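You operate a simulated robot arm through the tools that you are given. There is no shell and no other tool. Be economical: measure what you need, move in short steps, check, and stop when the job is done.

Carry out the task below with a simulated two-armed robot. There is one attempt and no reset: what you move stays moved.

JOB
Set the height bar by its card, then run the half pallet through.
Fine: clamp the bar; the tray stands too high: carry it to the sheet stand with both hands first; run to the end stops, nothing hits the bar; drive off after.

Only the result counts: the job must be done as asked and must still hold three seconds after the hand-in. Knocking over, shifting, dropping, spilling or breaking anything else fails it. Flat cloth is picked up by pressing the open fingertips on it (5 to 10 N) and closing them slowly along it; thin cloth reads only 2 to 8 mm in the jaws.

ROBOT AND FRAMES
Two 7-joint arms with two-finger parallel grippers on one trunk, on a base that drives. Base frame: it is fixed to the floor where the robot stands at the start and does not move with it; the origin is under the middle of the robot, x ahead of it, y to its left, z up. Units: mm, rad, N and s.
The left shoulder is at the start at [60, 144, 876], the right one opposite. With the tool pointing down near the work surface each hand reaches from about 220 to 500 mm from the robot's upright axis, wherever it stands, measured 20 degrees to its own side. Places, roughly: broken half pallet [-1500, -250, 250]; height bar [800, 400, 1200]; height bar clamp [700, 100, 1200]; height card [700, 100, 1500]; table drive switch [0, 600, 700]; table end stops [1400, 100, 700]; table run button [200, 500, 700]; top of the sheet stand [0, 1100, 700]. Payload 1.57 kg a hand.
Tool frame (each hand has its own): the origin (TCP) lies between the finger pads and is the grasp point; the fingertips stand 30 mm ahead of it; z points along the fingers, y is the line along which they close. The gripper opens to 110 mm. The fingers are 24 mm wide and 12 mm thick; the gripper's body (48 by 112 mm) begins 78 mm behind the TCP.
Orientation is told as [roll, pitch, yaw] about the base's x, y, z axes, in that order, counted from this pose: with the fingers straight down and closing along the base's y, the tool's x points along the base's -x, its y along +y and its z along -z.

CONTROLS
- The arms move only by the tool nudge_tool. It takes "left_increments", "right_increments" or both (then of equal length, played together; a hand with none holds still); each is a list of rows, each a list of 3 entries, a list of its own where there are three numbers: the shift along the base's x, y, z in mm, then the turn, a rotation vector about the base's x, y, z in rad, then the finger opening in mm, from 0 to 110. In form: [[[tx, ty, tz], [ax, ay, az], jaw], ...]. A call has 1 to 20 rows; each row shifts and turns the commanded pose from where the row before left it. Rows are played at 5 a second. More than 50 mm and 0.15 rad between two rows, or a gripper value outside its range, and nothing of the call is played. Where a pose cannot be reached the arm comes as near as it can. A force on the tool above 90 N (or 10 N above the force at the start of the call, whichever is more), or a blocked arm, ends the call early, and 0.2 s more pass. The fingers move at their own pace (about 45 mm/s each) and stop on an object; they squeeze with about 30 N. The grip force told is the motor's: it shows also when the fingers shut on nothing. Time passes only in rows, and 0.2 s behind the last, so rows that do not move let the fingers close. The reply holds the time, the measured pose of the TCP, the force on the tool along the base axes, the opening and the grip force, in the units named above and with some noise, with the torque about the TCP (base axes, N m) and any sound that the robot's microphone picked up, and new pictures: "views" is both (left out), scene, wrist or none (wrist: the cameras of the hands that moved).
- Cameras (640 x 400 px; columns grow to the right, rows downward): "scene" is now at [30.6, 48.3, 1487.1]; the picture's right is [0.63, -0.78, 0.00], its down [-0.57, -0.47, -0.67] and it looks along [0.52, 0.43, -0.74] (base axes); focal length 214 px, centre (320, 200). "left" rides on the left gripper at [70, -16, -141] in its tool frame; the picture's right is [0.23, 0.97, 0.00], its down [-0.86, 0.20, -0.48] and it looks along [-0.47, 0.11, 0.88] (tool axes); focal length 222 px, centre (320, 200). "right" rides on the right gripper at [70, 16, -141] in its tool frame; the picture's right is [-0.23, 0.97, 0.00], its down [-0.86, -0.20, -0.48] and it looks along [-0.47, -0.11, 0.88] (tool axes); focal length 222 px, centre (320, 200). There is no depth. A picture from a camera that has moved, and an enlarged one, comes with that camera's place and axes in the base frame and with its lens.
- lift_body(by): slides the trunk up (or, below 0, down) by that many mm; the arms and the scene camera ride with it, the base frame stays. It gives what a move gives, with no picture.
- steer(legs): drives the robot by 1 to 6 legs, each [ahead, left, turn to the left] in mm, mm and rad, along the robot's own axes; the way and the turn of a leg run together, so that a leg with both is an arc; at most 1500 mm and 3.142 rad a leg. The arms and the cameras ride along, it lands a little off, and it stops where it bumps. It gives what a move gives, and a new picture of the scene camera.
- pan_tilt(pan, tilt): turns the head with the scene camera to pan (to the left, within 1.501 rad either way) and tilt (down, from -0.506 to 1.204), counted from straight ahead of the robot. It gives what a move gives, and a new picture of the scene camera.
- close_up(camera, box): a new picture of the part [left, top, right, bottom] of that camera's present view, enlarged. No time passes.
- hand_in(): hands the job in; it is judged then, once.

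Work in short steps. Places have to be worked out from the pictures, the camera data and where the tool is seen: move nearer, look again, correct. Check each grasp and each placing, and mend what went wrong. You have 120 turns and 260 pictures in all, those below and enlarged ones among them. Open the grippers and draw the arms clear of the work before you hand the job in, unless the task says otherwise; then end with one line.

The tools are called after ">>>" by a JSON object that holds its "api" and its "payload". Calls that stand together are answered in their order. nudge_tool: Moves the arms, as the interface text tells. Its arguments: {"type":"object","properties":{"left_increments":{"type":"array","items":{"type":"array"}},"right_increments":{"type":"array","items":{"type":"array"}},"views":{"type":"string","enum":["both","scene","wrist","none"]}},"required":[]} The other tools are called the same way: lift_body (by) slides the trunk up or down; steer (legs) drives the base; pan_tilt (pan, tilt) turns the head that bears the scene camera; close_up (camera, box) takes an enlarged picture of a part of a camera's view; hand_in () hands the job in.

At the start:

```text
time: 0.0
left_tool_pos: [345.7, 441.5, 999.9]
left_tool_rot: [-0.001, -0.001, 0.001]
left_force: [-0.7, -0.2, 0.5]
left_ft_torque: [0.0, -0.02, -0.01]
left_width: 110.0
left_finger_force: 0.1
right_tool_pos: [388.4, 14.8, 999.1]
right_tool_rot: [0.001, -0.001, 0.0]
right_force: [0.9, 0.3, 1.2]
right_ft_torque: [0.01, 0.01, 0.01]
right_width: 109.9
right_finger_force: 0.1
trunk travel left (down, up): [-475.0, 115.0]
robot x, y, heading: [2.2, -2.2, 0.002]
head pan, tilt: [0.684, 0.831]
```

scene: 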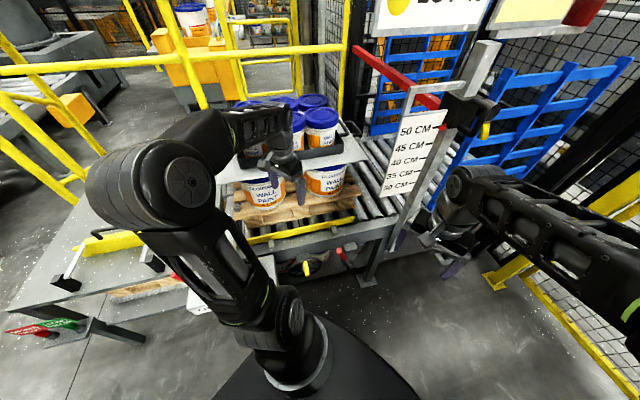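
right: 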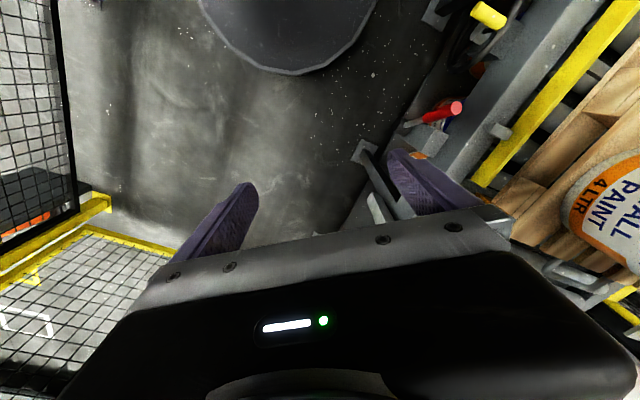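
left: 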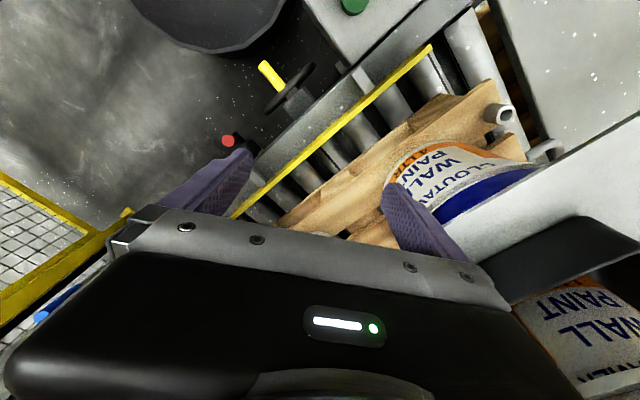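

The scene shows a roller table with a half pallet carrying paint tins and a tray on top, with the height bar and scale to the right. I'll look more closely at the card, scale and tray before touching anything.

>>> {"api": "pan_tilt", "payload": {"pan": 0.3, "tilt": 0.2}}

>>> {"api": "pan_tilt", "payload": {"pan": 1.0, "tilt": 0.5}}

>>> {"api": "pan_tilt", "payload": {"pan": 1.5, "tilt": 0.7}}

```text
time: 1.0
left_tool_pos: [345.7, 442.7, 1000.2]
left_tool_rot: [-0.001, -0.001, -0.001]
left_force: [-0.1, 0.8, -0.3]
left_ft_torque: [-0.03, -0.01, -0.04]
left_width: 109.9
left_finger_force: 0.0
right_tool_pos: [390.2, 14.0, 999.8]
right_tool_rot: [0.001, 0.001, 0.001]
right_force: [0.5, -0.1, 0.1]
right_ft_torque: [0.01, -0.01, 0.02]
right_width: 109.8
right_finger_force: 0.1
trunk travel left (down, up): [-475.0, 115.0]
robot x, y, heading: [0.8, -2.0, -0.001]
head pan, tilt: [0.3, 0.201]
camera scene: at [58.2, 25.9, 1543.1], right [0.3, -0.96, 0.0], down [-0.19, -0.06, -0.98], along [0.94, 0.29, -0.2], focal length 214 px, centre (320, 200)
```

scene: 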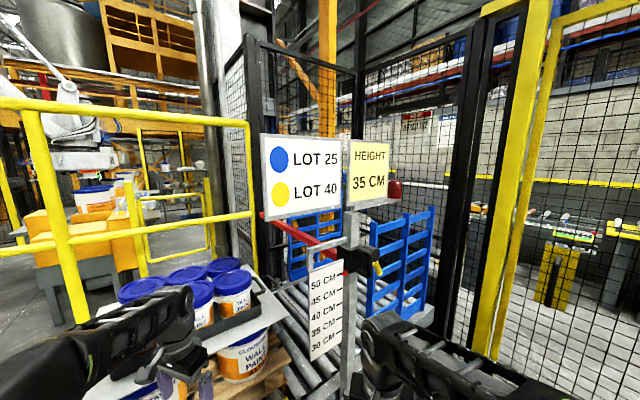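

```text
time: 2.1
left_tool_pos: [345.8, 442.5, 1000.1]
left_tool_rot: [0.0, 0.001, 0.001]
left_force: [0.4, 0.3, -0.1]
left_ft_torque: [-0.01, 0.0, -0.04]
left_width: 110.0
left_finger_force: 0.1
right_tool_pos: [389.9, 14.7, 1000.5]
right_tool_rot: [0.0, -0.002, 0.0]
right_force: [-0.2, -0.5, 0.5]
right_ft_torque: [0.0, 0.04, 0.02]
right_width: 110.0
right_finger_force: 0.0
trunk travel left (down, up): [-475.0, 115.0]
robot x, y, heading: [0.3, 1.0, -0.004]
head pan, tilt: [1.0, 0.499]
camera scene: at [18.4, 74.8, 1515.5], right [0.84, -0.54, 0.0], down [-0.26, -0.4, -0.88], along [0.47, 0.74, -0.48], focal length 214 px, centre (320, 200)
```

scene: 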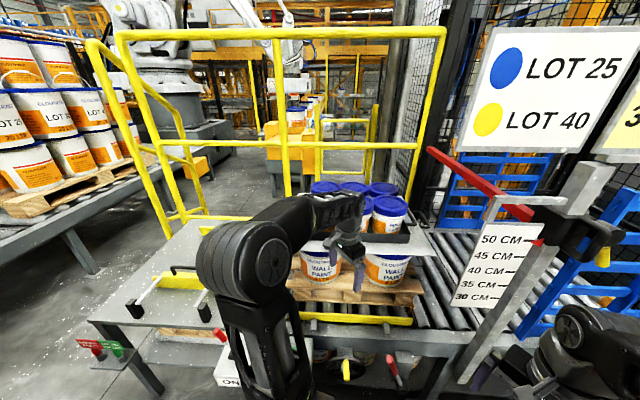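

```text
time: 3.0
left_tool_pos: [347.4, 443.3, 1000.0]
left_tool_rot: [0.0, 0.002, 0.001]
left_force: [-0.4, 0.6, 0.9]
left_ft_torque: [-0.03, -0.02, -0.01]
left_width: 109.9
left_finger_force: 0.1
right_tool_pos: [389.4, 15.0, 999.8]
right_tool_rot: [0.0, 0.001, 0.0]
right_force: [-0.1, 0.4, -0.2]
right_ft_torque: [-0.02, -0.01, -0.02]
right_width: 109.8
right_finger_force: 0.1
trunk travel left (down, up): [-475.0, 115.0]
robot x, y, heading: [1.7, 1.1, 0.003]
head pan, tilt: [1.499, 0.7]
camera scene: at [-24.7, 83.0, 1497.8], right [1.0, -0.07, 0.0], down [-0.05, -0.64, -0.77], along [0.06, 0.76, -0.64], focal length 214 px, centre (320, 200)
```

scene: 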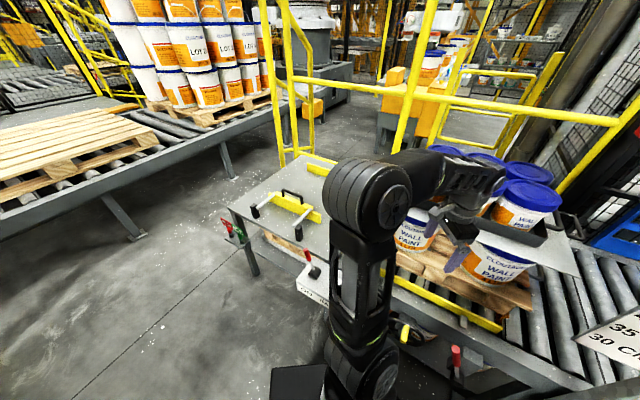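

The card reads HEIGHT 35 CM, and a board shows LOT 25 blue / LOT 40 yellow. I'll enlarge the card/bar area and the load from suitable views.

>>> {"api": "pan_tilt", "payload": {"pan": 0.75, "tilt": 0.45}}

>>> {"api": "close_up", "payload": {"camera": "scene", "box": [340, 120, 560, 320]}}

>>> {"api": "close_up", "payload": {"camera": "scene", "box": [100, 150, 360, 370]}}

>>> {"api": "close_up", "payload": {"camera": "scene", "box": [380, 0, 640, 140]}}

```text
time: 4.1
left_tool_pos: [346.7, 442.4, 1000.7]
left_tool_rot: [-0.002, 0.001, 0.0]
left_force: [-0.7, -0.1, 0.0]
left_ft_torque: [0.01, -0.01, -0.03]
left_width: 110.1
left_finger_force: 0.1
right_tool_pos: [390.0, 14.4, 999.8]
right_tool_rot: [-0.001, -0.001, 0.001]
right_force: [0.0, -0.8, 1.1]
right_ft_torque: [-0.01, -0.02, 0.0]
right_width: 110.0
right_finger_force: 0.0
trunk travel left (down, up): [-475.0, 115.0]
robot x, y, heading: [0.3, 2.7, 0.003]
head pan, tilt: [0.75, 0.45]
camera scene: at [36.3, 61.0, 1519.9], right [0.68, -0.73, 0.0], down [-0.32, -0.3, -0.9], along [0.66, 0.61, -0.44], focal length 214 px, centre (320, 200)
```

scene: 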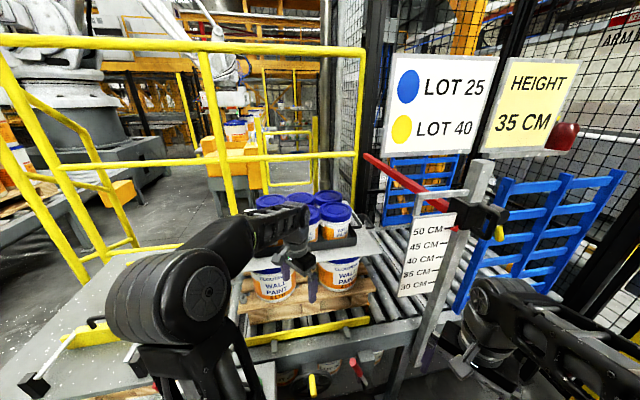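

```text
2.00 times, centred on (450, 220) of scene
camera zoom: at [36.3, 61.0, 1519.9], right [0.68, -0.73, 0.0], down [-0.32, -0.3, -0.9], along [0.66, 0.61, -0.44], focal length 429 px, centre (60, 160)
```

zoom: 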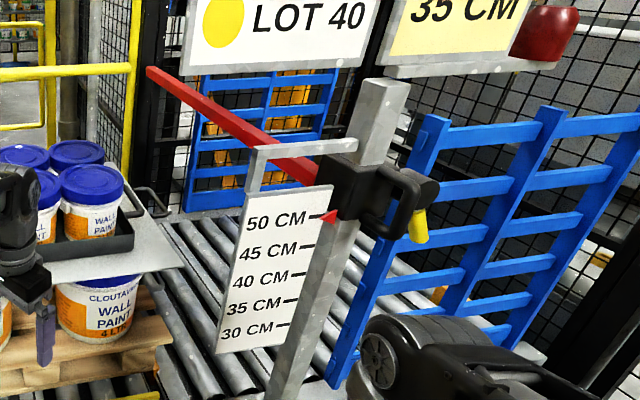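

```text
1.82 times, centred on (230, 260) of scene
camera zoom: at [36.3, 61.0, 1519.9], right [0.68, -0.73, 0.0], down [-0.32, -0.3, -0.9], along [0.66, 0.61, -0.44], focal length 390 px, centre (484, 91)
```

zoom: 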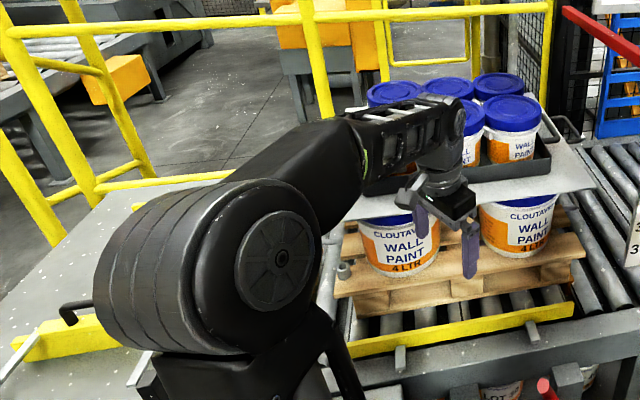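

```text
2.46 times, centred on (510, 70) of scene
camera zoom: at [36.3, 61.0, 1519.9], right [0.68, -0.73, 0.0], down [-0.32, -0.3, -0.9], along [0.66, 0.61, -0.44], focal length 528 px, centre (-148, 520)
```

zoom: 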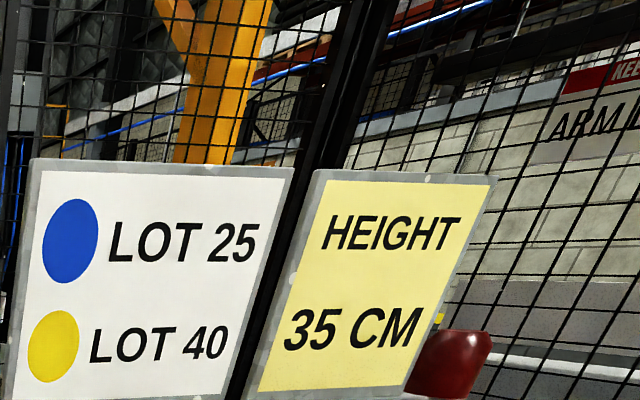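

The bar pointer is at 50; it has a black slide with loop handle and a yellow clamp lever. I'll look at the left end for the switch, run button and stand.

>>> {"api": "pan_tilt", "payload": {"pan": 1.45, "tilt": 0.9}}

>>> {"api": "close_up", "payload": {"camera": "scene", "box": [180, 100, 400, 300]}}

>>> {"api": "close_up", "payload": {"camera": "left", "box": [200, 0, 520, 200]}}

>>> {"api": "close_up", "payload": {"camera": "right", "box": [340, 0, 640, 200]}}

```text
time: 5.2
left_tool_pos: [345.9, 442.5, 1000.1]
left_tool_rot: [0.002, 0.0, -0.001]
left_force: [0.3, -0.3, -0.5]
left_ft_torque: [-0.03, 0.0, 0.01]
left_width: 109.8
left_finger_force: 0.0
right_tool_pos: [390.7, 13.8, 998.8]
right_tool_rot: [0.0, 0.001, -0.002]
right_force: [0.4, -0.3, 0.2]
right_ft_torque: [0.02, 0.01, -0.02]
right_width: 110.1
right_finger_force: 0.1
trunk travel left (down, up): [-475.0, 115.0]
robot x, y, heading: [4.0, -5.4, 0.0]
head pan, tilt: [1.45, 0.901]
camera scene: at [-21.7, 73.3, 1481.6], right [0.99, -0.12, 0.0], down [-0.09, -0.78, -0.62], along [0.08, 0.62, -0.78], focal length 214 px, centre (320, 200)
```

scene: 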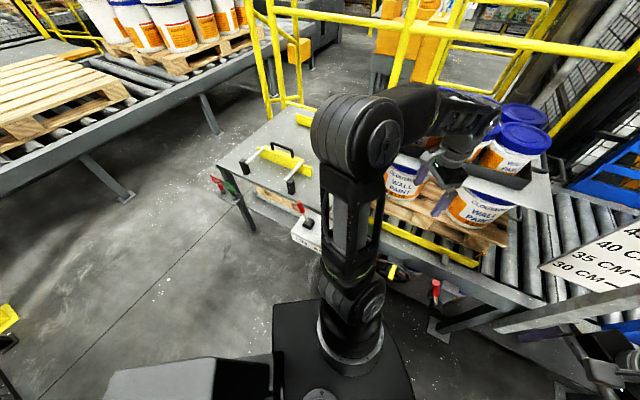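

```text
2.00 times, centred on (290, 200) of scene
camera zoom: at [-21.7, 73.3, 1481.6], right [0.99, -0.12, 0.0], down [-0.09, -0.78, -0.62], along [0.08, 0.62, -0.78], focal length 429 px, centre (380, 200)
```

zoom: 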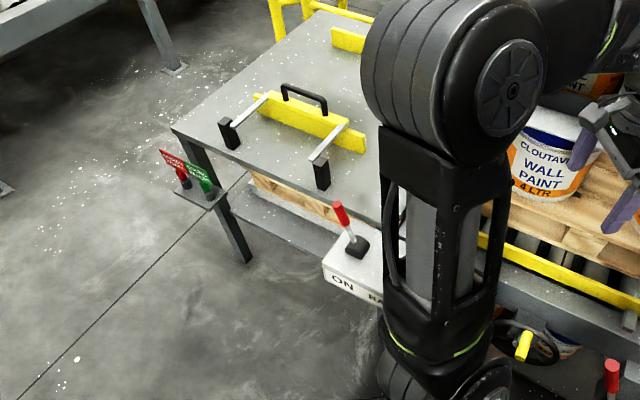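

```text
2.00 times, centred on (360, 100) of left
camera zoom: at [277.0, 426.0, 1142.4], right [-0.23, 0.97, 0.0], down [0.86, 0.2, 0.48], along [0.47, 0.11, -0.88], focal length 444 px, centre (240, 400)
```

zoom: 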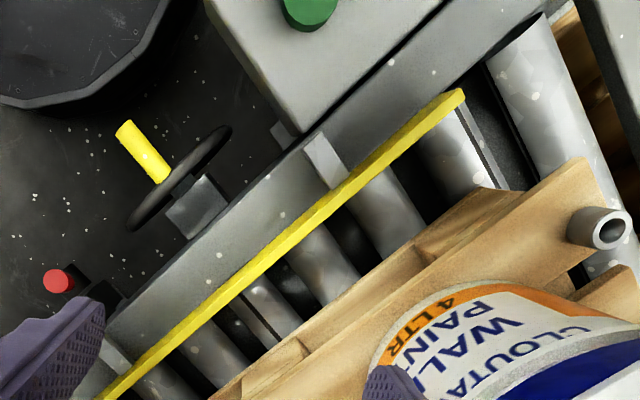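

```text
2.00 times, centred on (490, 100) of right
camera zoom: at [321.2, 30.4, 1140.3], right [0.23, 0.97, 0.0], down [0.86, -0.2, 0.48], along [0.47, -0.11, -0.88], focal length 444 px, centre (-20, 400)
```

zoom: 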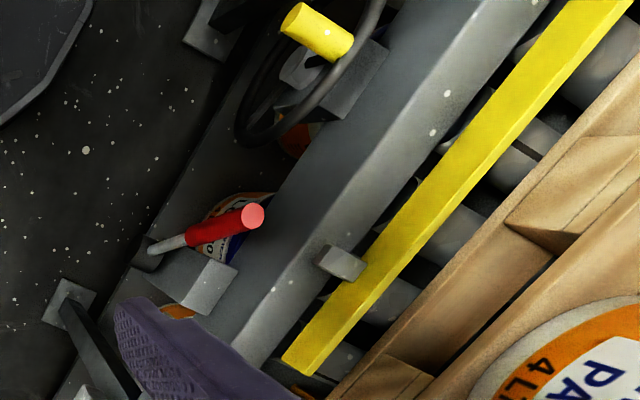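

The table runs about 37° right of my x axis (direction ≈[0.8,-0.6]). I'll tuck both hands in, then turn square to the table.

>>> {"api": "nudge_tool", "payload": {"left_increments": [[[-15, -28, 0], [0, 0, 0], 110], [[-15, -28, 0], [0, 0, 0], 110], [[-15, -28, 0], [0, 0, 0], 110], [[-15, -28, 0], [0, 0, 0], 110]], "right_increments": [[[-28, -33, 0], [0, 0, 0], 110], [[-28, -33, 0], [0, 0, 0], 110], [[-28, -33, 0], [0, 0, 0], 110], [[-28, -33, 0], [0, 0, 0], 110]], "views": "none"}}

>>> {"api": "pan_tilt", "payload": {"pan": 0.0, "tilt": 0.6}}

>>> {"api": "steer", "payload": {"legs": [[0, 0, 0.93]]}}

```text
time: 6.2
left_tool_pos: [287.5, 331.4, 999.6]
left_tool_rot: [0.001, -0.002, 0.0]
left_force: [-0.2, 0.3, -0.6]
left_ft_torque: [0.03, -0.02, -0.01]
left_width: 109.9
left_finger_force: 0.1
right_tool_pos: [273.8, -121.7, 998.1]
right_tool_rot: [-0.002, -0.003, 0.001]
right_force: [-0.4, -0.3, -0.6]
right_ft_torque: [0.0, -0.05, -0.02]
right_width: 110.1
right_finger_force: 0.0
trunk travel left (down, up): [-475.0, 115.0]
robot x, y, heading: [-1.6, 2.8, 0.002]
head pan, tilt: [1.45, 0.901]
```

```text
time: 7.8
left_tool_pos: [286.6, 332.8, 998.6]
left_tool_rot: [0.0, 0.001, 0.0]
left_force: [0.4, 0.0, 0.0]
left_ft_torque: [0.03, -0.04, 0.02]
left_width: 110.1
left_finger_force: 0.1
right_tool_pos: [277.0, -119.6, 998.1]
right_tool_rot: [0.0, 0.0, 0.001]
right_force: [0.4, -0.4, 0.1]
right_ft_torque: [0.01, 0.0, 0.04]
right_width: 109.9
right_finger_force: 0.1
trunk travel left (down, up): [-475.0, 115.0]
robot x, y, heading: [-3.2, -1.6, -0.003]
head pan, tilt: [0.0, 0.6]
camera scene: at [57.5, -1.7, 1506.4], right [0.0, -1.0, 0.0], down [-0.57, 0.0, -0.82], along [0.82, 0.0, -0.57], focal length 214 px, centre (320, 200)
```

scene: 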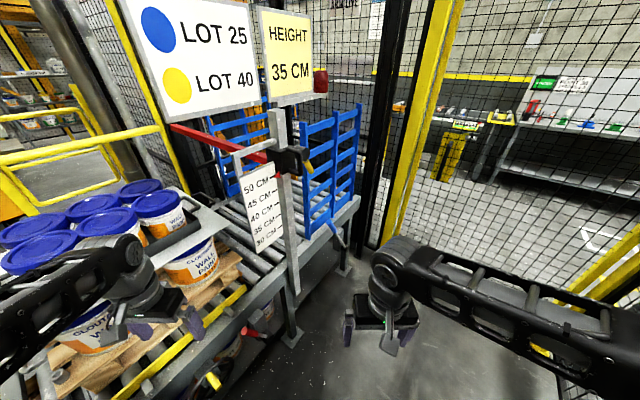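

```text
time: 10.6
left_tool_pos: [-94.8, 427.8, 999.5]
left_tool_rot: [0.0, 0.0, 0.931]
left_force: [-1.0, 0.2, 0.4]
left_ft_torque: [-0.01, -0.02, 0.0]
left_width: 110.0
left_finger_force: 0.1
right_tool_pos: [262.0, 149.2, 999.2]
right_tool_rot: [0.0, 0.001, 0.932]
right_force: [-0.1, 0.2, 0.5]
right_ft_torque: [-0.01, -0.03, -0.02]
right_width: 109.7
right_finger_force: 0.2
trunk travel left (down, up): [-475.0, 115.0]
robot x, y, heading: [1.1, 0.9, 0.934]
head pan, tilt: [0.0, 0.6]
camera scene: at [33.9, 45.1, 1506.4], right [0.8, -0.6, 0.0], down [-0.34, -0.45, -0.83], along [0.49, 0.66, -0.56], focal length 214 px, centre (320, 200)
```

scene: 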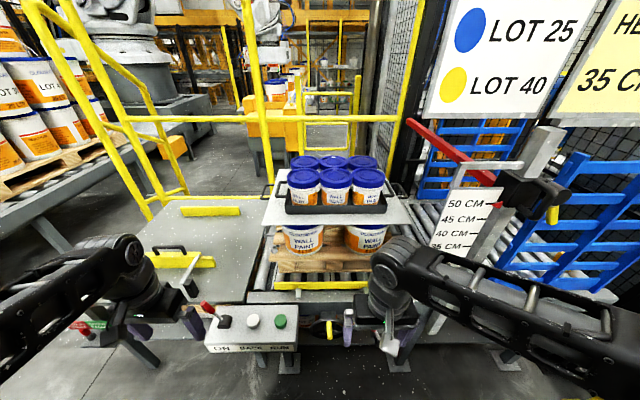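

Square with the table now. I'll enlarge the tray, the control box, and the left stand.

>>> {"api": "close_up", "payload": {"camera": "scene", "box": [240, 140, 420, 300]}}

>>> {"api": "close_up", "payload": {"camera": "scene", "box": [190, 280, 350, 380]}}

>>> {"api": "close_up", "payload": {"camera": "scene", "box": [60, 180, 260, 340]}}

>>> {"api": "close_up", "payload": {"camera": "scene", "box": [400, 100, 600, 260]}}

```text
2.50 times, centred on (330, 220) of scene
camera zoom: at [33.9, 45.1, 1506.4], right [0.8, -0.6, 0.0], down [-0.34, -0.45, -0.83], along [0.49, 0.66, -0.56], focal length 536 px, centre (295, 150)
```

zoom: 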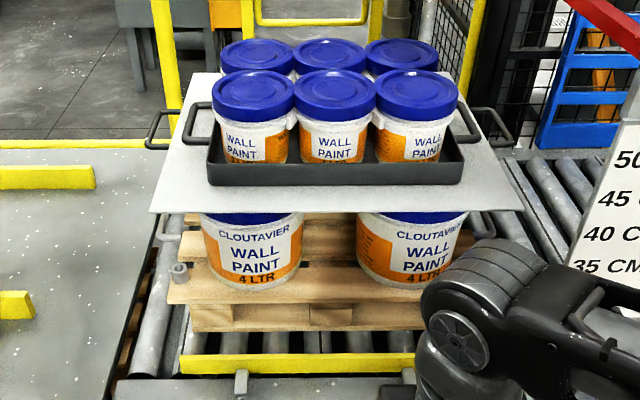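

```text
4.00 times, centred on (270, 330) of scene
camera zoom: at [33.9, 45.1, 1506.4], right [0.8, -0.6, 0.0], down [-0.34, -0.45, -0.83], along [0.49, 0.66, -0.56], focal length 858 px, centre (520, -320)
```

zoom: 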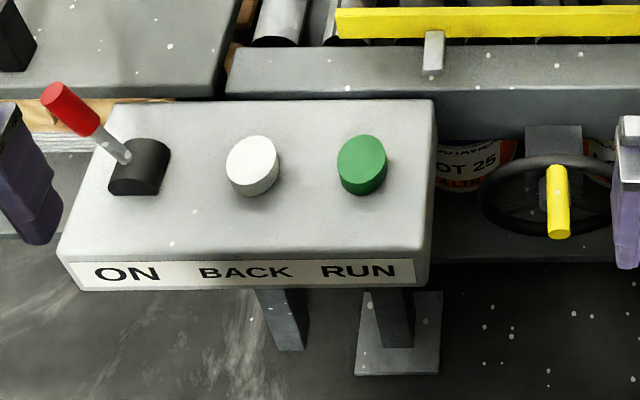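

```text
2.50 times, centred on (160, 260) of scene
camera zoom: at [33.9, 45.1, 1506.4], right [0.8, -0.6, 0.0], down [-0.34, -0.45, -0.83], along [0.49, 0.66, -0.56], focal length 536 px, centre (720, 50)
```

zoom: 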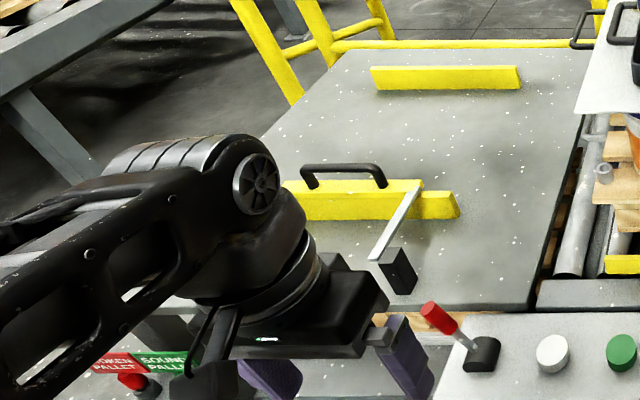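

```text
2.50 times, centred on (500, 180) of scene
camera zoom: at [33.9, 45.1, 1506.4], right [0.8, -0.6, 0.0], down [-0.34, -0.45, -0.83], along [0.49, 0.66, -0.56], focal length 536 px, centre (-130, 250)
```

zoom: 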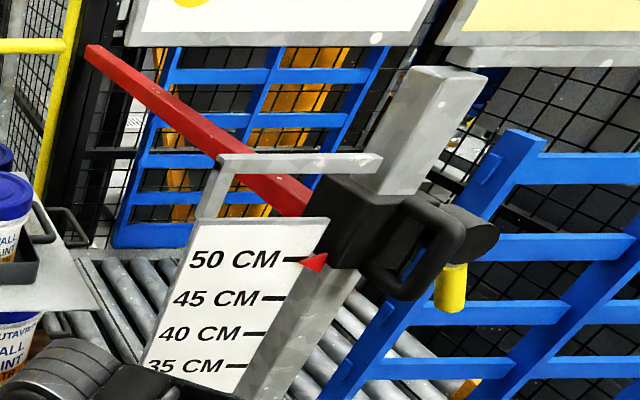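

Controls are clear: ON switch, BACK/RUN buttons; tray has a loop handle each side. I'll drive right in front of the height bar (post ≈ 480 mm right, 490 ahead) and look.

>>> {"api": "steer", "payload": {"legs": [[-20, -460, 0]]}}

>>> {"api": "pan_tilt", "payload": {"pan": 0.0, "tilt": 0.5}}

>>> {"api": "close_up", "payload": {"camera": "scene", "box": [220, 80, 420, 240]}}

```text
time: 13.3
left_tool_pos: [268.6, 133.5, 999.3]
left_tool_rot: [0.0, 0.0, 0.936]
left_force: [0.4, 0.2, 0.2]
left_ft_torque: [0.04, 0.0, -0.02]
left_width: 109.8
left_finger_force: 0.0
right_tool_pos: [625.7, -144.0, 998.3]
right_tool_rot: [0.003, -0.001, 0.935]
right_force: [0.5, 0.0, 0.2]
right_ft_torque: [0.02, 0.04, -0.01]
right_width: 110.3
right_finger_force: 0.1
trunk travel left (down, up): [-475.0, 115.0]
robot x, y, heading: [364.1, -294.3, 0.933]
head pan, tilt: [0.0, 0.6]
camera scene: at [398.8, -250.4, 1506.4], right [0.8, -0.59, 0.0], down [-0.34, -0.45, -0.83], along [0.49, 0.66, -0.56], focal length 214 px, centre (320, 200)
```

scene: 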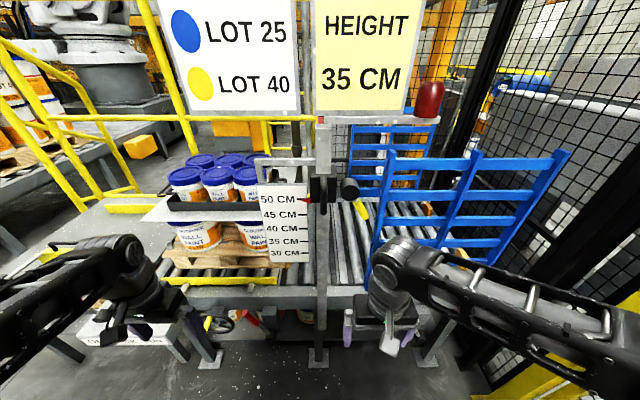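

```text
time: 14.0
left_tool_pos: [268.3, 132.6, 1000.2]
left_tool_rot: [0.001, 0.0, 0.937]
left_force: [-0.4, -0.6, -0.1]
left_ft_torque: [0.0, -0.01, 0.0]
left_width: 109.8
left_finger_force: 0.1
right_tool_pos: [625.3, -145.0, 998.0]
right_tool_rot: [0.0, 0.001, 0.935]
right_force: [0.1, -0.1, -0.2]
right_ft_torque: [-0.02, -0.03, 0.0]
right_width: 109.8
right_finger_force: 0.1
trunk travel left (down, up): [-475.0, 115.0]
robot x, y, heading: [364.6, -297.3, 0.936]
head pan, tilt: [0.0, 0.499]
camera scene: at [399.8, -247.8, 1515.4], right [0.8, -0.59, 0.0], down [-0.28, -0.39, -0.88], along [0.52, 0.71, -0.48], focal length 214 px, centre (320, 200)
```

scene: 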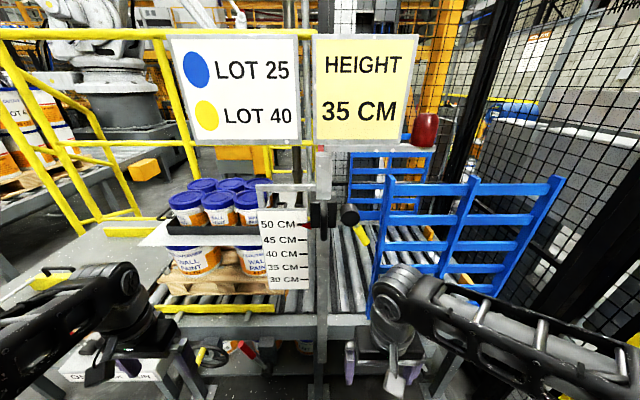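

```text
2.50 times, centred on (320, 160) of scene
camera zoom: at [399.8, -247.8, 1515.4], right [0.8, -0.59, 0.0], down [-0.28, -0.39, -0.88], along [0.52, 0.71, -0.48], focal length 536 px, centre (320, 300)
```

zoom: 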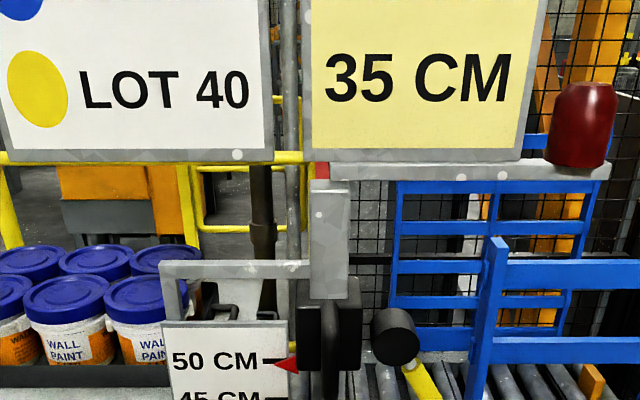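

Pointer reads 50 at z≈1194 with rollers at ≈694, so 35 cm is the slider 150 mm lower. I'll pitch the left hand forward and raise it near the slide to view it, moving the right hand aside.

>>> {"api": "nudge_tool", "payload": {"left_increments": [[[20, -10.5, 12.5], [0.105, -0.078, 0], 110], [[20, -10.5, 12.5], [0.105, -0.078, 0], 110], [[20, -10.5, 12.5], [0.105, -0.078, 0], 110], [[20, -10.5, 12.5], [0.105, -0.078, 0], 110], [[20, -10.5, 12.5], [0.105, -0.078, 0], 110], [[20, -10.5, 12.5], [0.105, -0.078, 0], 110], [[20, -10.5, 12.5], [0.105, -0.078, 0], 110], [[20, -10.5, 12.5], [0.105, -0.078, 0], 110], [[20, -10.5, 12.5], [0.105, -0.078, 0], 110], [[20, -10.5, 12.5], [0.105, -0.078, 0], 110], [[20, -10.5, 12.5], [0.105, -0.078, 0], 110], [[20, -10.5, 12.5], [0.105, -0.078, 0], 110]], "right_increments": [[[6.4, -4.8, 0], [0, 0, 0], 110], [[6.4, -4.8, 0], [0, 0, 0], 110], [[6.4, -4.8, 0], [0, 0, 0], 110], [[6.4, -4.8, 0], [0, 0, 0], 110], [[6.4, -4.8, 0], [0, 0, 0], 110], [[6.4, -4.8, 0], [0, 0, 0], 110], [[6.4, -4.8, 0], [0, 0, 0], 110], [[6.4, -4.8, 0], [0, 0, 0], 110], [[6.4, -4.8, 0], [0, 0, 0], 110], [[6.4, -4.8, 0], [0, 0, 0], 110], [[6.4, -4.8, 0], [0, 0, 0], 110], [[6.4, -4.8, 0], [0, 0, 0], 110]]}}

```text
time: 16.6
left_tool_pos: [468.8, 57.5, 1256.2]
left_tool_rot: [-1.421, -1.289, 2.376]
left_force: [1.0, 1.3, -0.4]
left_ft_torque: [-0.01, -0.03, 0.0]
left_width: 110.1
left_finger_force: 0.1
left hand out of reach, approached as far as the arm can: row 5, 6, 7, 8, 9, 10, 11, 12
right_tool_pos: [698.3, -200.2, 997.5]
right_tool_rot: [0.0, -0.001, 0.937]
right_force: [0.2, 0.4, -0.1]
right_ft_torque: [-0.01, -0.01, 0.0]
right_width: 109.9
right_finger_force: 0.1
trunk travel left (down, up): [-475.0, 115.0]
robot x, y, heading: [363.7, -290.8, 0.934]
head pan, tilt: [0.0, 0.499]
stopped in row 12 (left hand): the arm was blocked; the commanded pose is now the measured one
camera scene: at [400.2, -248.1, 1515.2], right [0.8, -0.59, 0.0], down [-0.28, -0.39, -0.88], along [0.52, 0.71, -0.48], focal length 214 px, centre (320, 200)
camera right: at [644.9, -246.1, 1137.9], right [-0.65, 0.76, 0.0], down [0.67, 0.57, 0.48], along [0.36, 0.31, -0.88], focal length 222 px, centre (320, 200)
camera left: at [412.7, -80.1, 1199.5], right [-0.72, 0.5, -0.49], down [-0.61, -0.11, 0.79], along [0.33, 0.86, 0.38], focal length 222 px, centre (320, 200)
```

scene: 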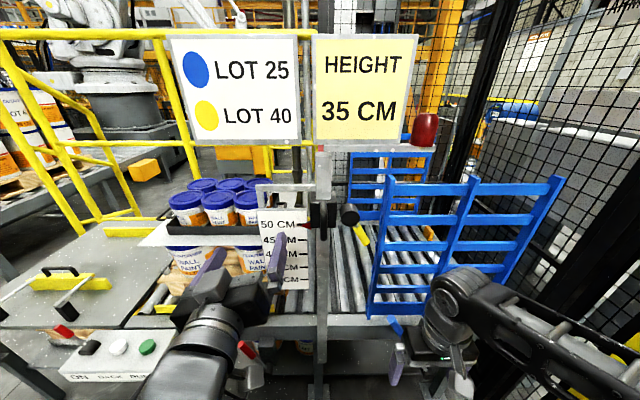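
right: 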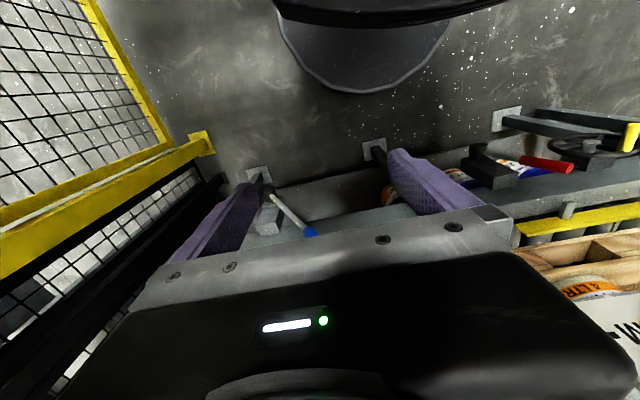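
left: 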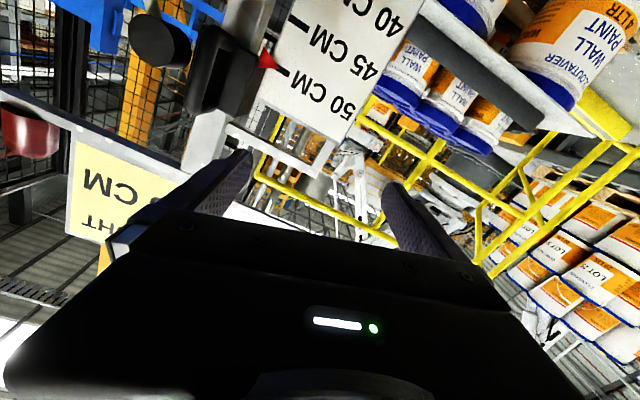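

The left hand now points forward near the slide (slightly rolled). I'll zoom in on the slide from both cameras to place the loop and clamp lever.

>>> {"api": "close_up", "payload": {"camera": "scene", "box": [270, 170, 390, 250]}}

>>> {"api": "close_up", "payload": {"camera": "left", "box": [100, 0, 300, 130]}}

```text
5.00 times, centred on (330, 210) of scene
camera zoom: at [400.2, -248.1, 1515.2], right [0.8, -0.59, 0.0], down [-0.28, -0.39, -0.88], along [0.52, 0.71, -0.48], focal length 1072 px, centre (270, 150)
```

zoom: 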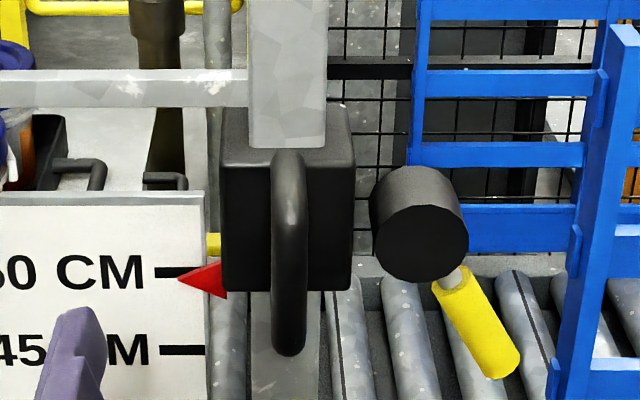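

```text
3.08 times, centred on (200, 65) of left
camera zoom: at [412.7, -80.1, 1199.5], right [-0.72, 0.5, -0.49], down [-0.61, -0.11, 0.79], along [0.33, 0.86, 0.38], focal length 684 px, centre (689, 615)
```

zoom: 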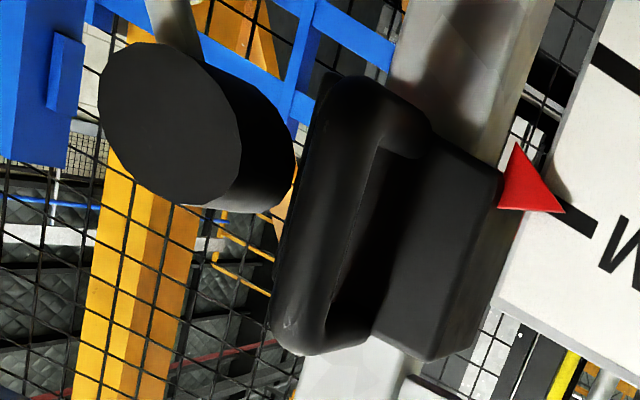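

Loop grip is at about U480/N441 (table coordinates), z≈1241; clamp knob at z 1241, 60 mm right, its yellow lever hanging down. I'll centre the left hand on the loop and level its roll, still standing off.

>>> {"api": "nudge_tool", "payload": {"left_increments": [[[22, -16.3, -4], [0.033, 0.045, 0], 110], [[22, -16.3, -4], [0.033, 0.045, 0], 110], [[22, -16.3, -4], [0.033, 0.045, 0], 110], [[22, -16.3, -4], [0.033, 0.045, 0], 110], [[22, -16.3, -4], [0.033, 0.045, 0], 110]]}}

```text
time: 17.2
left_tool_pos: [465.4, 53.5, 1267.3]
left_tool_rot: [-1.497, -1.182, 2.444]
left_force: [-0.1, -0.8, 0.6]
left_ft_torque: [0.02, 0.01, 0.0]
left_width: 110.1
left_finger_force: 0.1
right_tool_pos: [698.3, -199.3, 997.3]
right_tool_rot: [0.0, 0.0, 0.934]
right_force: [-0.7, 0.0, -1.2]
right_ft_torque: [-0.03, 0.04, 0.01]
right_width: 109.9
right_finger_force: 0.0
trunk travel left (down, up): [-475.0, 115.0]
robot x, y, heading: [366.3, -295.1, 0.941]
head pan, tilt: [0.0, 0.499]
stopped in row 3 (left hand): the arm was blocked; the commanded pose is now the measured one
camera scene: at [399.7, -248.0, 1515.1], right [0.8, -0.59, 0.0], down [-0.28, -0.39, -0.88], along [0.52, 0.71, -0.48], focal length 214 px, centre (320, 200)
camera left: at [414.3, -86.9, 1213.9], right [-0.67, 0.47, -0.58], down [-0.68, -0.07, 0.73], along [0.3, 0.88, 0.37], focal length 222 px, centre (320, 200)
```

scene: 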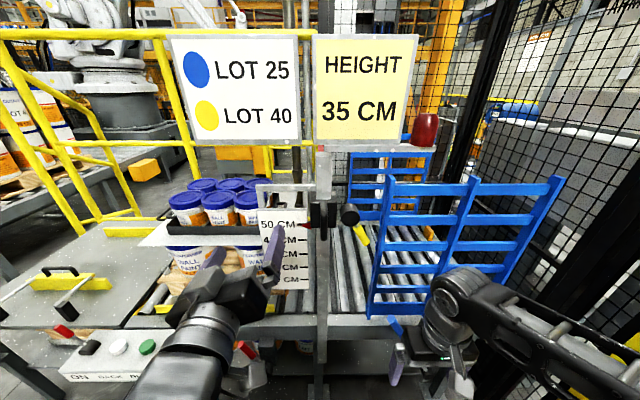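
left: 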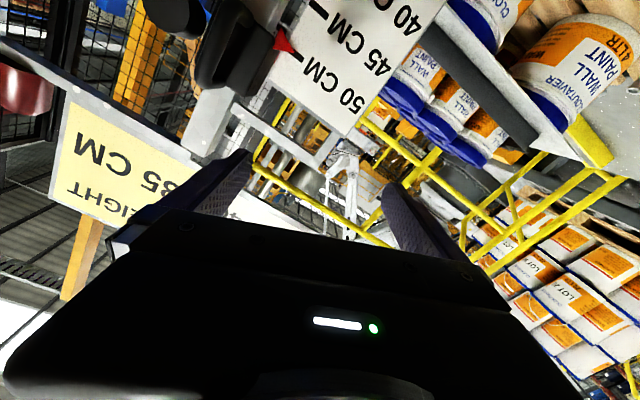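

The left arm is at its limit this close in. I'll raise the trunk, back off and shift right so the loop lies on the left hand's own side at a longer reach.

>>> {"api": "steer", "payload": {"legs": [[-150, -95, 0]]}}

>>> {"api": "lift_body", "payload": {"by": 110}}

```text
time: 18.7
left_tool_pos: [451.0, -123.5, 1267.8]
left_tool_rot: [-1.499, -1.184, 2.449]
left_force: [0.1, 0.7, 0.6]
left_ft_torque: [0.01, 0.0, 0.03]
left_width: 110.0
left_finger_force: 0.1
right_tool_pos: [685.8, -376.1, 997.7]
right_tool_rot: [-0.002, -0.002, 0.937]
right_force: [0.2, -0.8, -0.2]
right_ft_torque: [0.04, 0.01, 0.01]
right_width: 110.2
right_finger_force: 0.1
trunk travel left (down, up): [-475.0, 115.0]
robot x, y, heading: [352.2, -473.5, 0.942]
head pan, tilt: [0.0, 0.499]
camera scene: at [387.3, -425.5, 1515.6], right [0.81, -0.59, 0.0], down [-0.28, -0.38, -0.88], along [0.52, 0.71, -0.48], focal length 214 px, centre (320, 200)
```

scene: 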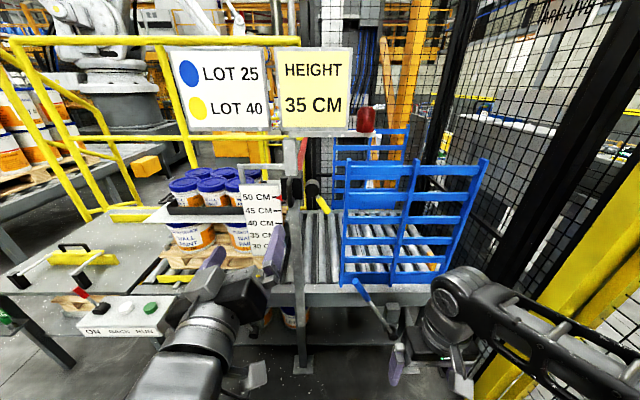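

```text
time: 20.1
left_tool_pos: [451.6, -121.2, 1376.6]
left_tool_rot: [-1.489, -1.182, 2.442]
left_force: [0.3, 0.0, 0.9]
left_ft_torque: [0.0, 0.03, 0.02]
left_width: 110.0
left_finger_force: 0.1
right_tool_pos: [684.8, -375.3, 1106.4]
right_tool_rot: [0.0, 0.001, 0.937]
right_force: [0.2, 0.1, -0.3]
right_ft_torque: [-0.01, 0.03, 0.0]
right_width: 109.6
right_finger_force: 0.1
trunk travel left (down, up): [-585.0, 5.0]
robot x, y, heading: [350.5, -471.6, 0.936]
head pan, tilt: [0.0, 0.499]
```

Now move the left hand forward and down to stand ~100 mm in front of the loop while removing the 0.38 rad roll error.

>>> {"api": "nudge_tool", "payload": {"left_increments": [[[17, 13.6, -16], [0.0286, 0.0387, 0], 110], [[17, 13.6, -16], [0.0286, 0.0387, 0], 110], [[17, 13.6, -16], [0.0286, 0.0387, 0], 110], [[17, 13.6, -16], [0.0286, 0.0387, 0], 110], [[17, 13.6, -16], [0.0286, 0.0387, 0], 110], [[17, 13.6, -16], [0.0286, 0.0387, 0], 110], [[17, 13.6, -16], [0.0286, 0.0387, 0], 110], [[17, 13.6, -16], [0.0286, 0.0387, 0], 110]]}}

```text
time: 21.1
left_tool_pos: [551.0, -121.3, 1342.5]
left_tool_rot: [-1.659, -1.373, 2.459]
left_force: [-0.4, 1.1, 0.2]
left_ft_torque: [0.0, 0.01, 0.01]
left_width: 110.0
left_finger_force: 0.1
left hand out of reach, approached as far as the arm can: row 1, 2, 3
right_tool_pos: [686.0, -374.1, 1108.3]
right_tool_rot: [-0.001, 0.0, 0.937]
right_force: [0.1, -1.1, 0.3]
right_ft_torque: [-0.02, 0.01, 0.01]
right_width: 110.1
right_finger_force: 0.1
trunk travel left (down, up): [-585.0, 5.0]
robot x, y, heading: [352.1, -470.3, 0.937]
head pan, tilt: [0.0, 0.499]
stopped in row 5 (left hand): the arm was blocked; the commanded pose is now the measured one
camera scene: at [387.6, -424.0, 1625.5], right [0.81, -0.59, 0.0], down [-0.28, -0.39, -0.88], along [0.52, 0.71, -0.48], focal length 214 px, centre (320, 200)
camera left: at [474.8, -242.2, 1276.7], right [-0.65, 0.64, -0.41], down [-0.6, -0.1, 0.79], along [0.46, 0.76, 0.45], focal length 222 px, centre (320, 200)
```

scene: 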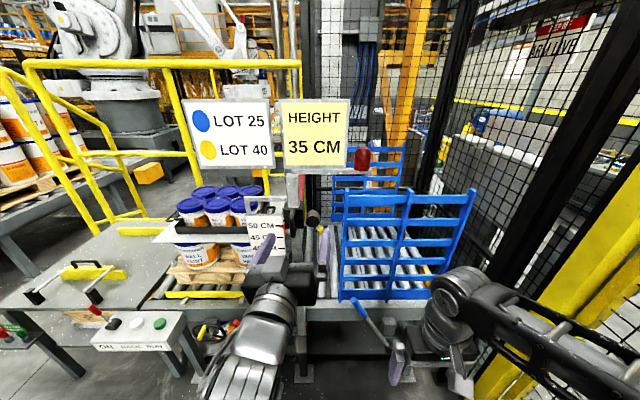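
left: 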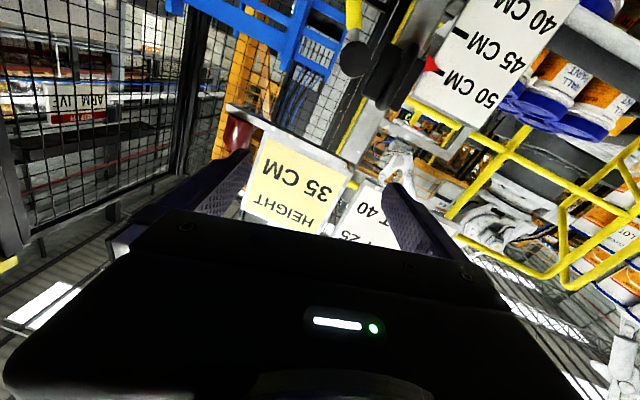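

The wrist limits full-forward pitch; I'll switch to a 45° down-forward approach, which still closes across the vertical loop.

>>> {"api": "nudge_tool", "payload": {"left_increments": [[[10.2, 23.5, -7], [-0.082, 0.109, 0.009], 110], [[10.2, 23.5, -7], [-0.082, 0.109, 0.009], 110], [[10.2, 23.5, -7], [-0.082, 0.109, 0.009], 110], [[10.2, 23.5, -7], [-0.082, 0.109, 0.009], 110], [[10.2, 23.5, -7], [-0.082, 0.109, 0.009], 110], [[10.2, 23.5, -7], [-0.082, 0.109, 0.009], 110]]}}

```text
time: 22.5
left_tool_pos: [611.8, 21.9, 1301.6]
left_tool_rot: [-0.004, -0.786, 0.944]
left_force: [0.5, 0.1, 0.6]
left_ft_torque: [-0.02, 0.01, -0.01]
left_width: 110.1
left_finger_force: 0.1
right_tool_pos: [685.9, -374.9, 1108.1]
right_tool_rot: [-0.001, 0.001, 0.937]
right_force: [0.3, 0.0, 0.0]
right_ft_torque: [-0.01, -0.01, 0.03]
right_width: 110.2
right_finger_force: 0.1
trunk travel left (down, up): [-585.0, 5.0]
robot x, y, heading: [354.1, -470.0, 0.934]
head pan, tilt: [0.0, 0.499]
camera scene: at [388.5, -422.7, 1625.4], right [0.81, -0.59, 0.0], down [-0.28, -0.39, -0.88], along [0.52, 0.71, -0.48], focal length 214 px, centre (320, 200)
camera left: at [538.2, -108.5, 1353.1], right [-0.88, 0.44, -0.16], down [-0.01, 0.33, 0.94], along [0.47, 0.83, -0.29], focal length 222 px, centre (320, 200)
```

scene: 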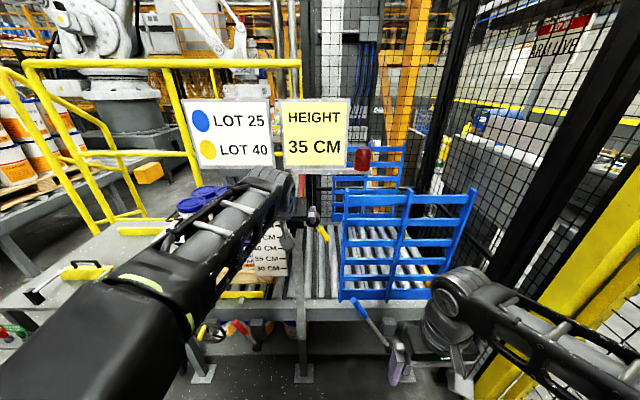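
left: 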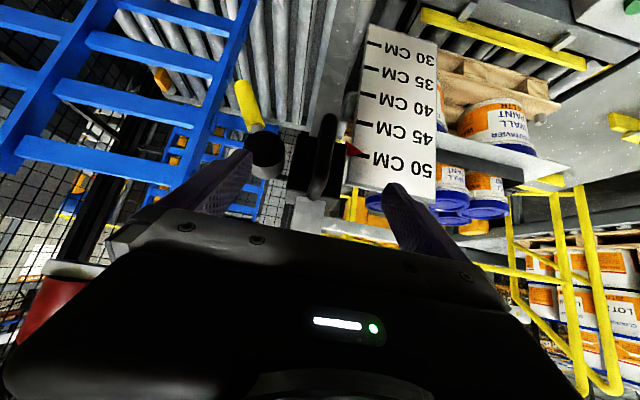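

The 45° pose is exact and the loop sits between the fingers. The knob is close on the right, so I narrow the jaws to 40 mm and advance along the fingers.

>>> {"api": "nudge_tool", "payload": {"left_increments": [[[-1, 1, 0], [0, 0, 0], 40], [[-1, 1, 0], [0, 0, 0], 40], [[0, 0, 0], [0, 0, 0], 40], [[10, 13.5, -17], [0, 0, 0], 40], [[10, 13.5, -17], [0, 0, 0], 40], [[10, 13.5, -17], [0, 0, 0], 40]]}}

>>> {"api": "close_up", "payload": {"camera": "left", "box": [200, 60, 440, 220]}}

```text
time: 23.9
left_tool_pos: [641.0, 65.1, 1249.6]
left_tool_rot: [-0.004, -0.789, 0.944]
left_force: [-0.1, 1.0, 0.7]
left_ft_torque: [-0.04, 0.03, -0.01]
left_width: 40.2
left_finger_force: 0.2
right_tool_pos: [686.4, -375.9, 1108.1]
right_tool_rot: [0.0, 0.001, 0.938]
right_force: [0.2, -0.9, -0.3]
right_ft_torque: [0.0, 0.03, 0.01]
right_width: 110.0
right_finger_force: 0.0
trunk travel left (down, up): [-585.0, 5.0]
robot x, y, heading: [355.6, -471.2, 0.939]
head pan, tilt: [0.0, 0.499]
camera scene: at [388.2, -423.4, 1625.4], right [0.81, -0.59, 0.0], down [-0.28, -0.39, -0.88], along [0.52, 0.71, -0.48], focal length 214 px, centre (320, 200)
camera left: at [566.3, -66.3, 1300.6], right [-0.88, 0.44, -0.16], down [-0.01, 0.33, 0.94], along [0.47, 0.83, -0.29], focal length 222 px, centre (320, 200)
```

scene: 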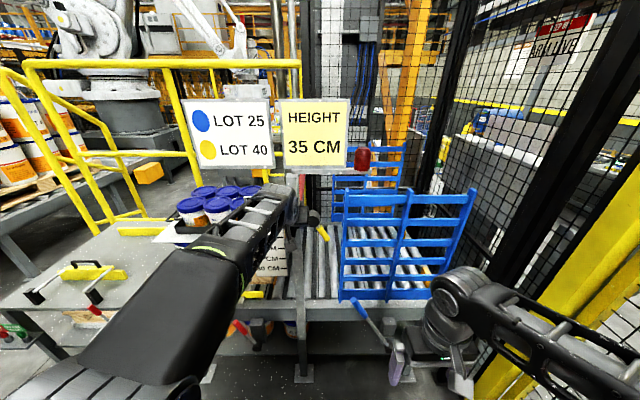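
left: 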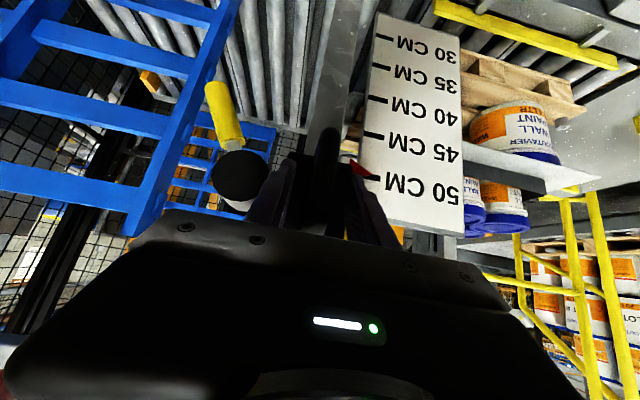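

```text
2.50 times, centred on (320, 140) of left
camera zoom: at [566.3, -66.3, 1300.6], right [-0.88, 0.44, -0.16], down [-0.01, 0.33, 0.94], along [0.47, 0.83, -0.29], focal length 555 px, centre (320, 350)
```

zoom: 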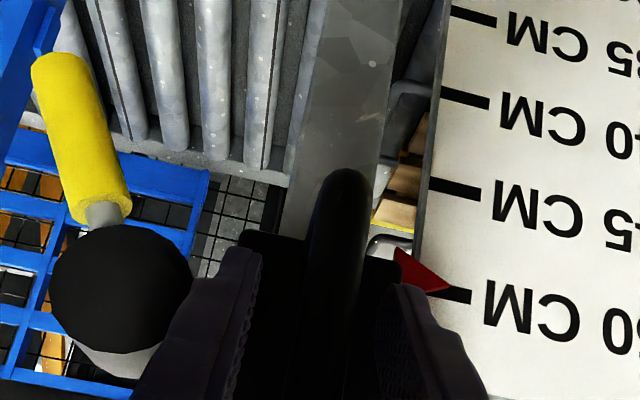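

The loop is between the fingers. Close on it.

>>> {"api": "nudge_tool", "payload": {"left_increments": [[[0, 0, 0], [0, 0, 0], 0], [[0, 0, 0], [0, 0, 0], 0], [[0, 0, 0], [0, 0, 0], 0], [[0, 0, 0], [0, 0, 0], 0]], "views": "wrist"}}

```text
time: 24.9
left_tool_pos: [639.0, 63.9, 1248.9]
left_tool_rot: [-0.001, -0.788, 0.944]
left_force: [-0.1, 0.5, -3.1]
left_ft_torque: [0.63, 0.21, -0.01]
left_width: 15.8
left_finger_force: 31.6
right_tool_pos: [685.8, -374.5, 1106.3]
right_tool_rot: [-0.002, 0.0, 0.936]
right_force: [0.6, -0.3, -0.7]
right_ft_torque: [0.0, 0.03, -0.03]
right_width: 109.9
right_finger_force: 0.0
trunk travel left (down, up): [-585.0, 5.0]
robot x, y, heading: [354.9, -471.5, 0.936]
head pan, tilt: [0.0, 0.499]
camera left: at [565.7, -66.8, 1300.9], right [-0.88, 0.44, -0.16], down [-0.01, 0.33, 0.94], along [0.47, 0.83, -0.29], focal length 222 px, centre (320, 200)
```

left: 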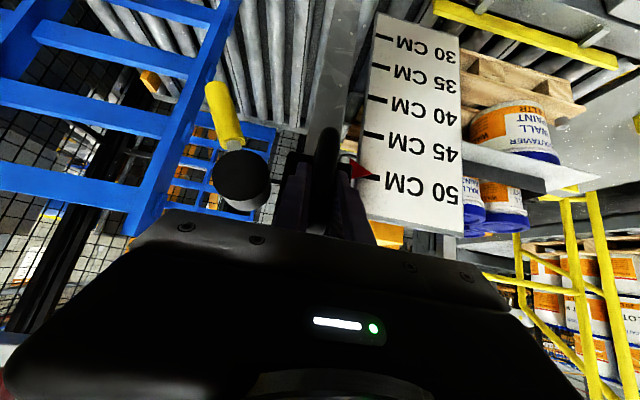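

Gripped (15.8 mm). Gently test by nudging 5 mm down to see if the slide is clamped.

>>> {"api": "nudge_tool", "payload": {"left_increments": [[[0, 0, -3], [0, 0, 0], 0], [[0, 0, -3], [0, 0, 0], 0]], "views": "none"}}

```text
time: 25.5
left_tool_pos: [639.9, 63.8, 1248.8]
left_tool_rot: [-0.006, -0.799, 0.946]
left_force: [2.6, 6.3, 26.6]
left_ft_torque: [0.4, 0.72, -0.05]
left_width: 16.0
left_finger_force: 31.4
right_tool_pos: [684.6, -377.6, 1108.1]
right_tool_rot: [0.001, -0.001, 0.938]
right_force: [-0.5, -0.6, -0.7]
right_ft_torque: [-0.02, -0.01, 0.01]
right_width: 109.8
right_finger_force: 0.1
trunk travel left (down, up): [-585.0, 5.0]
robot x, y, heading: [351.1, -470.8, 0.936]
head pan, tilt: [0.0, 0.499]
```

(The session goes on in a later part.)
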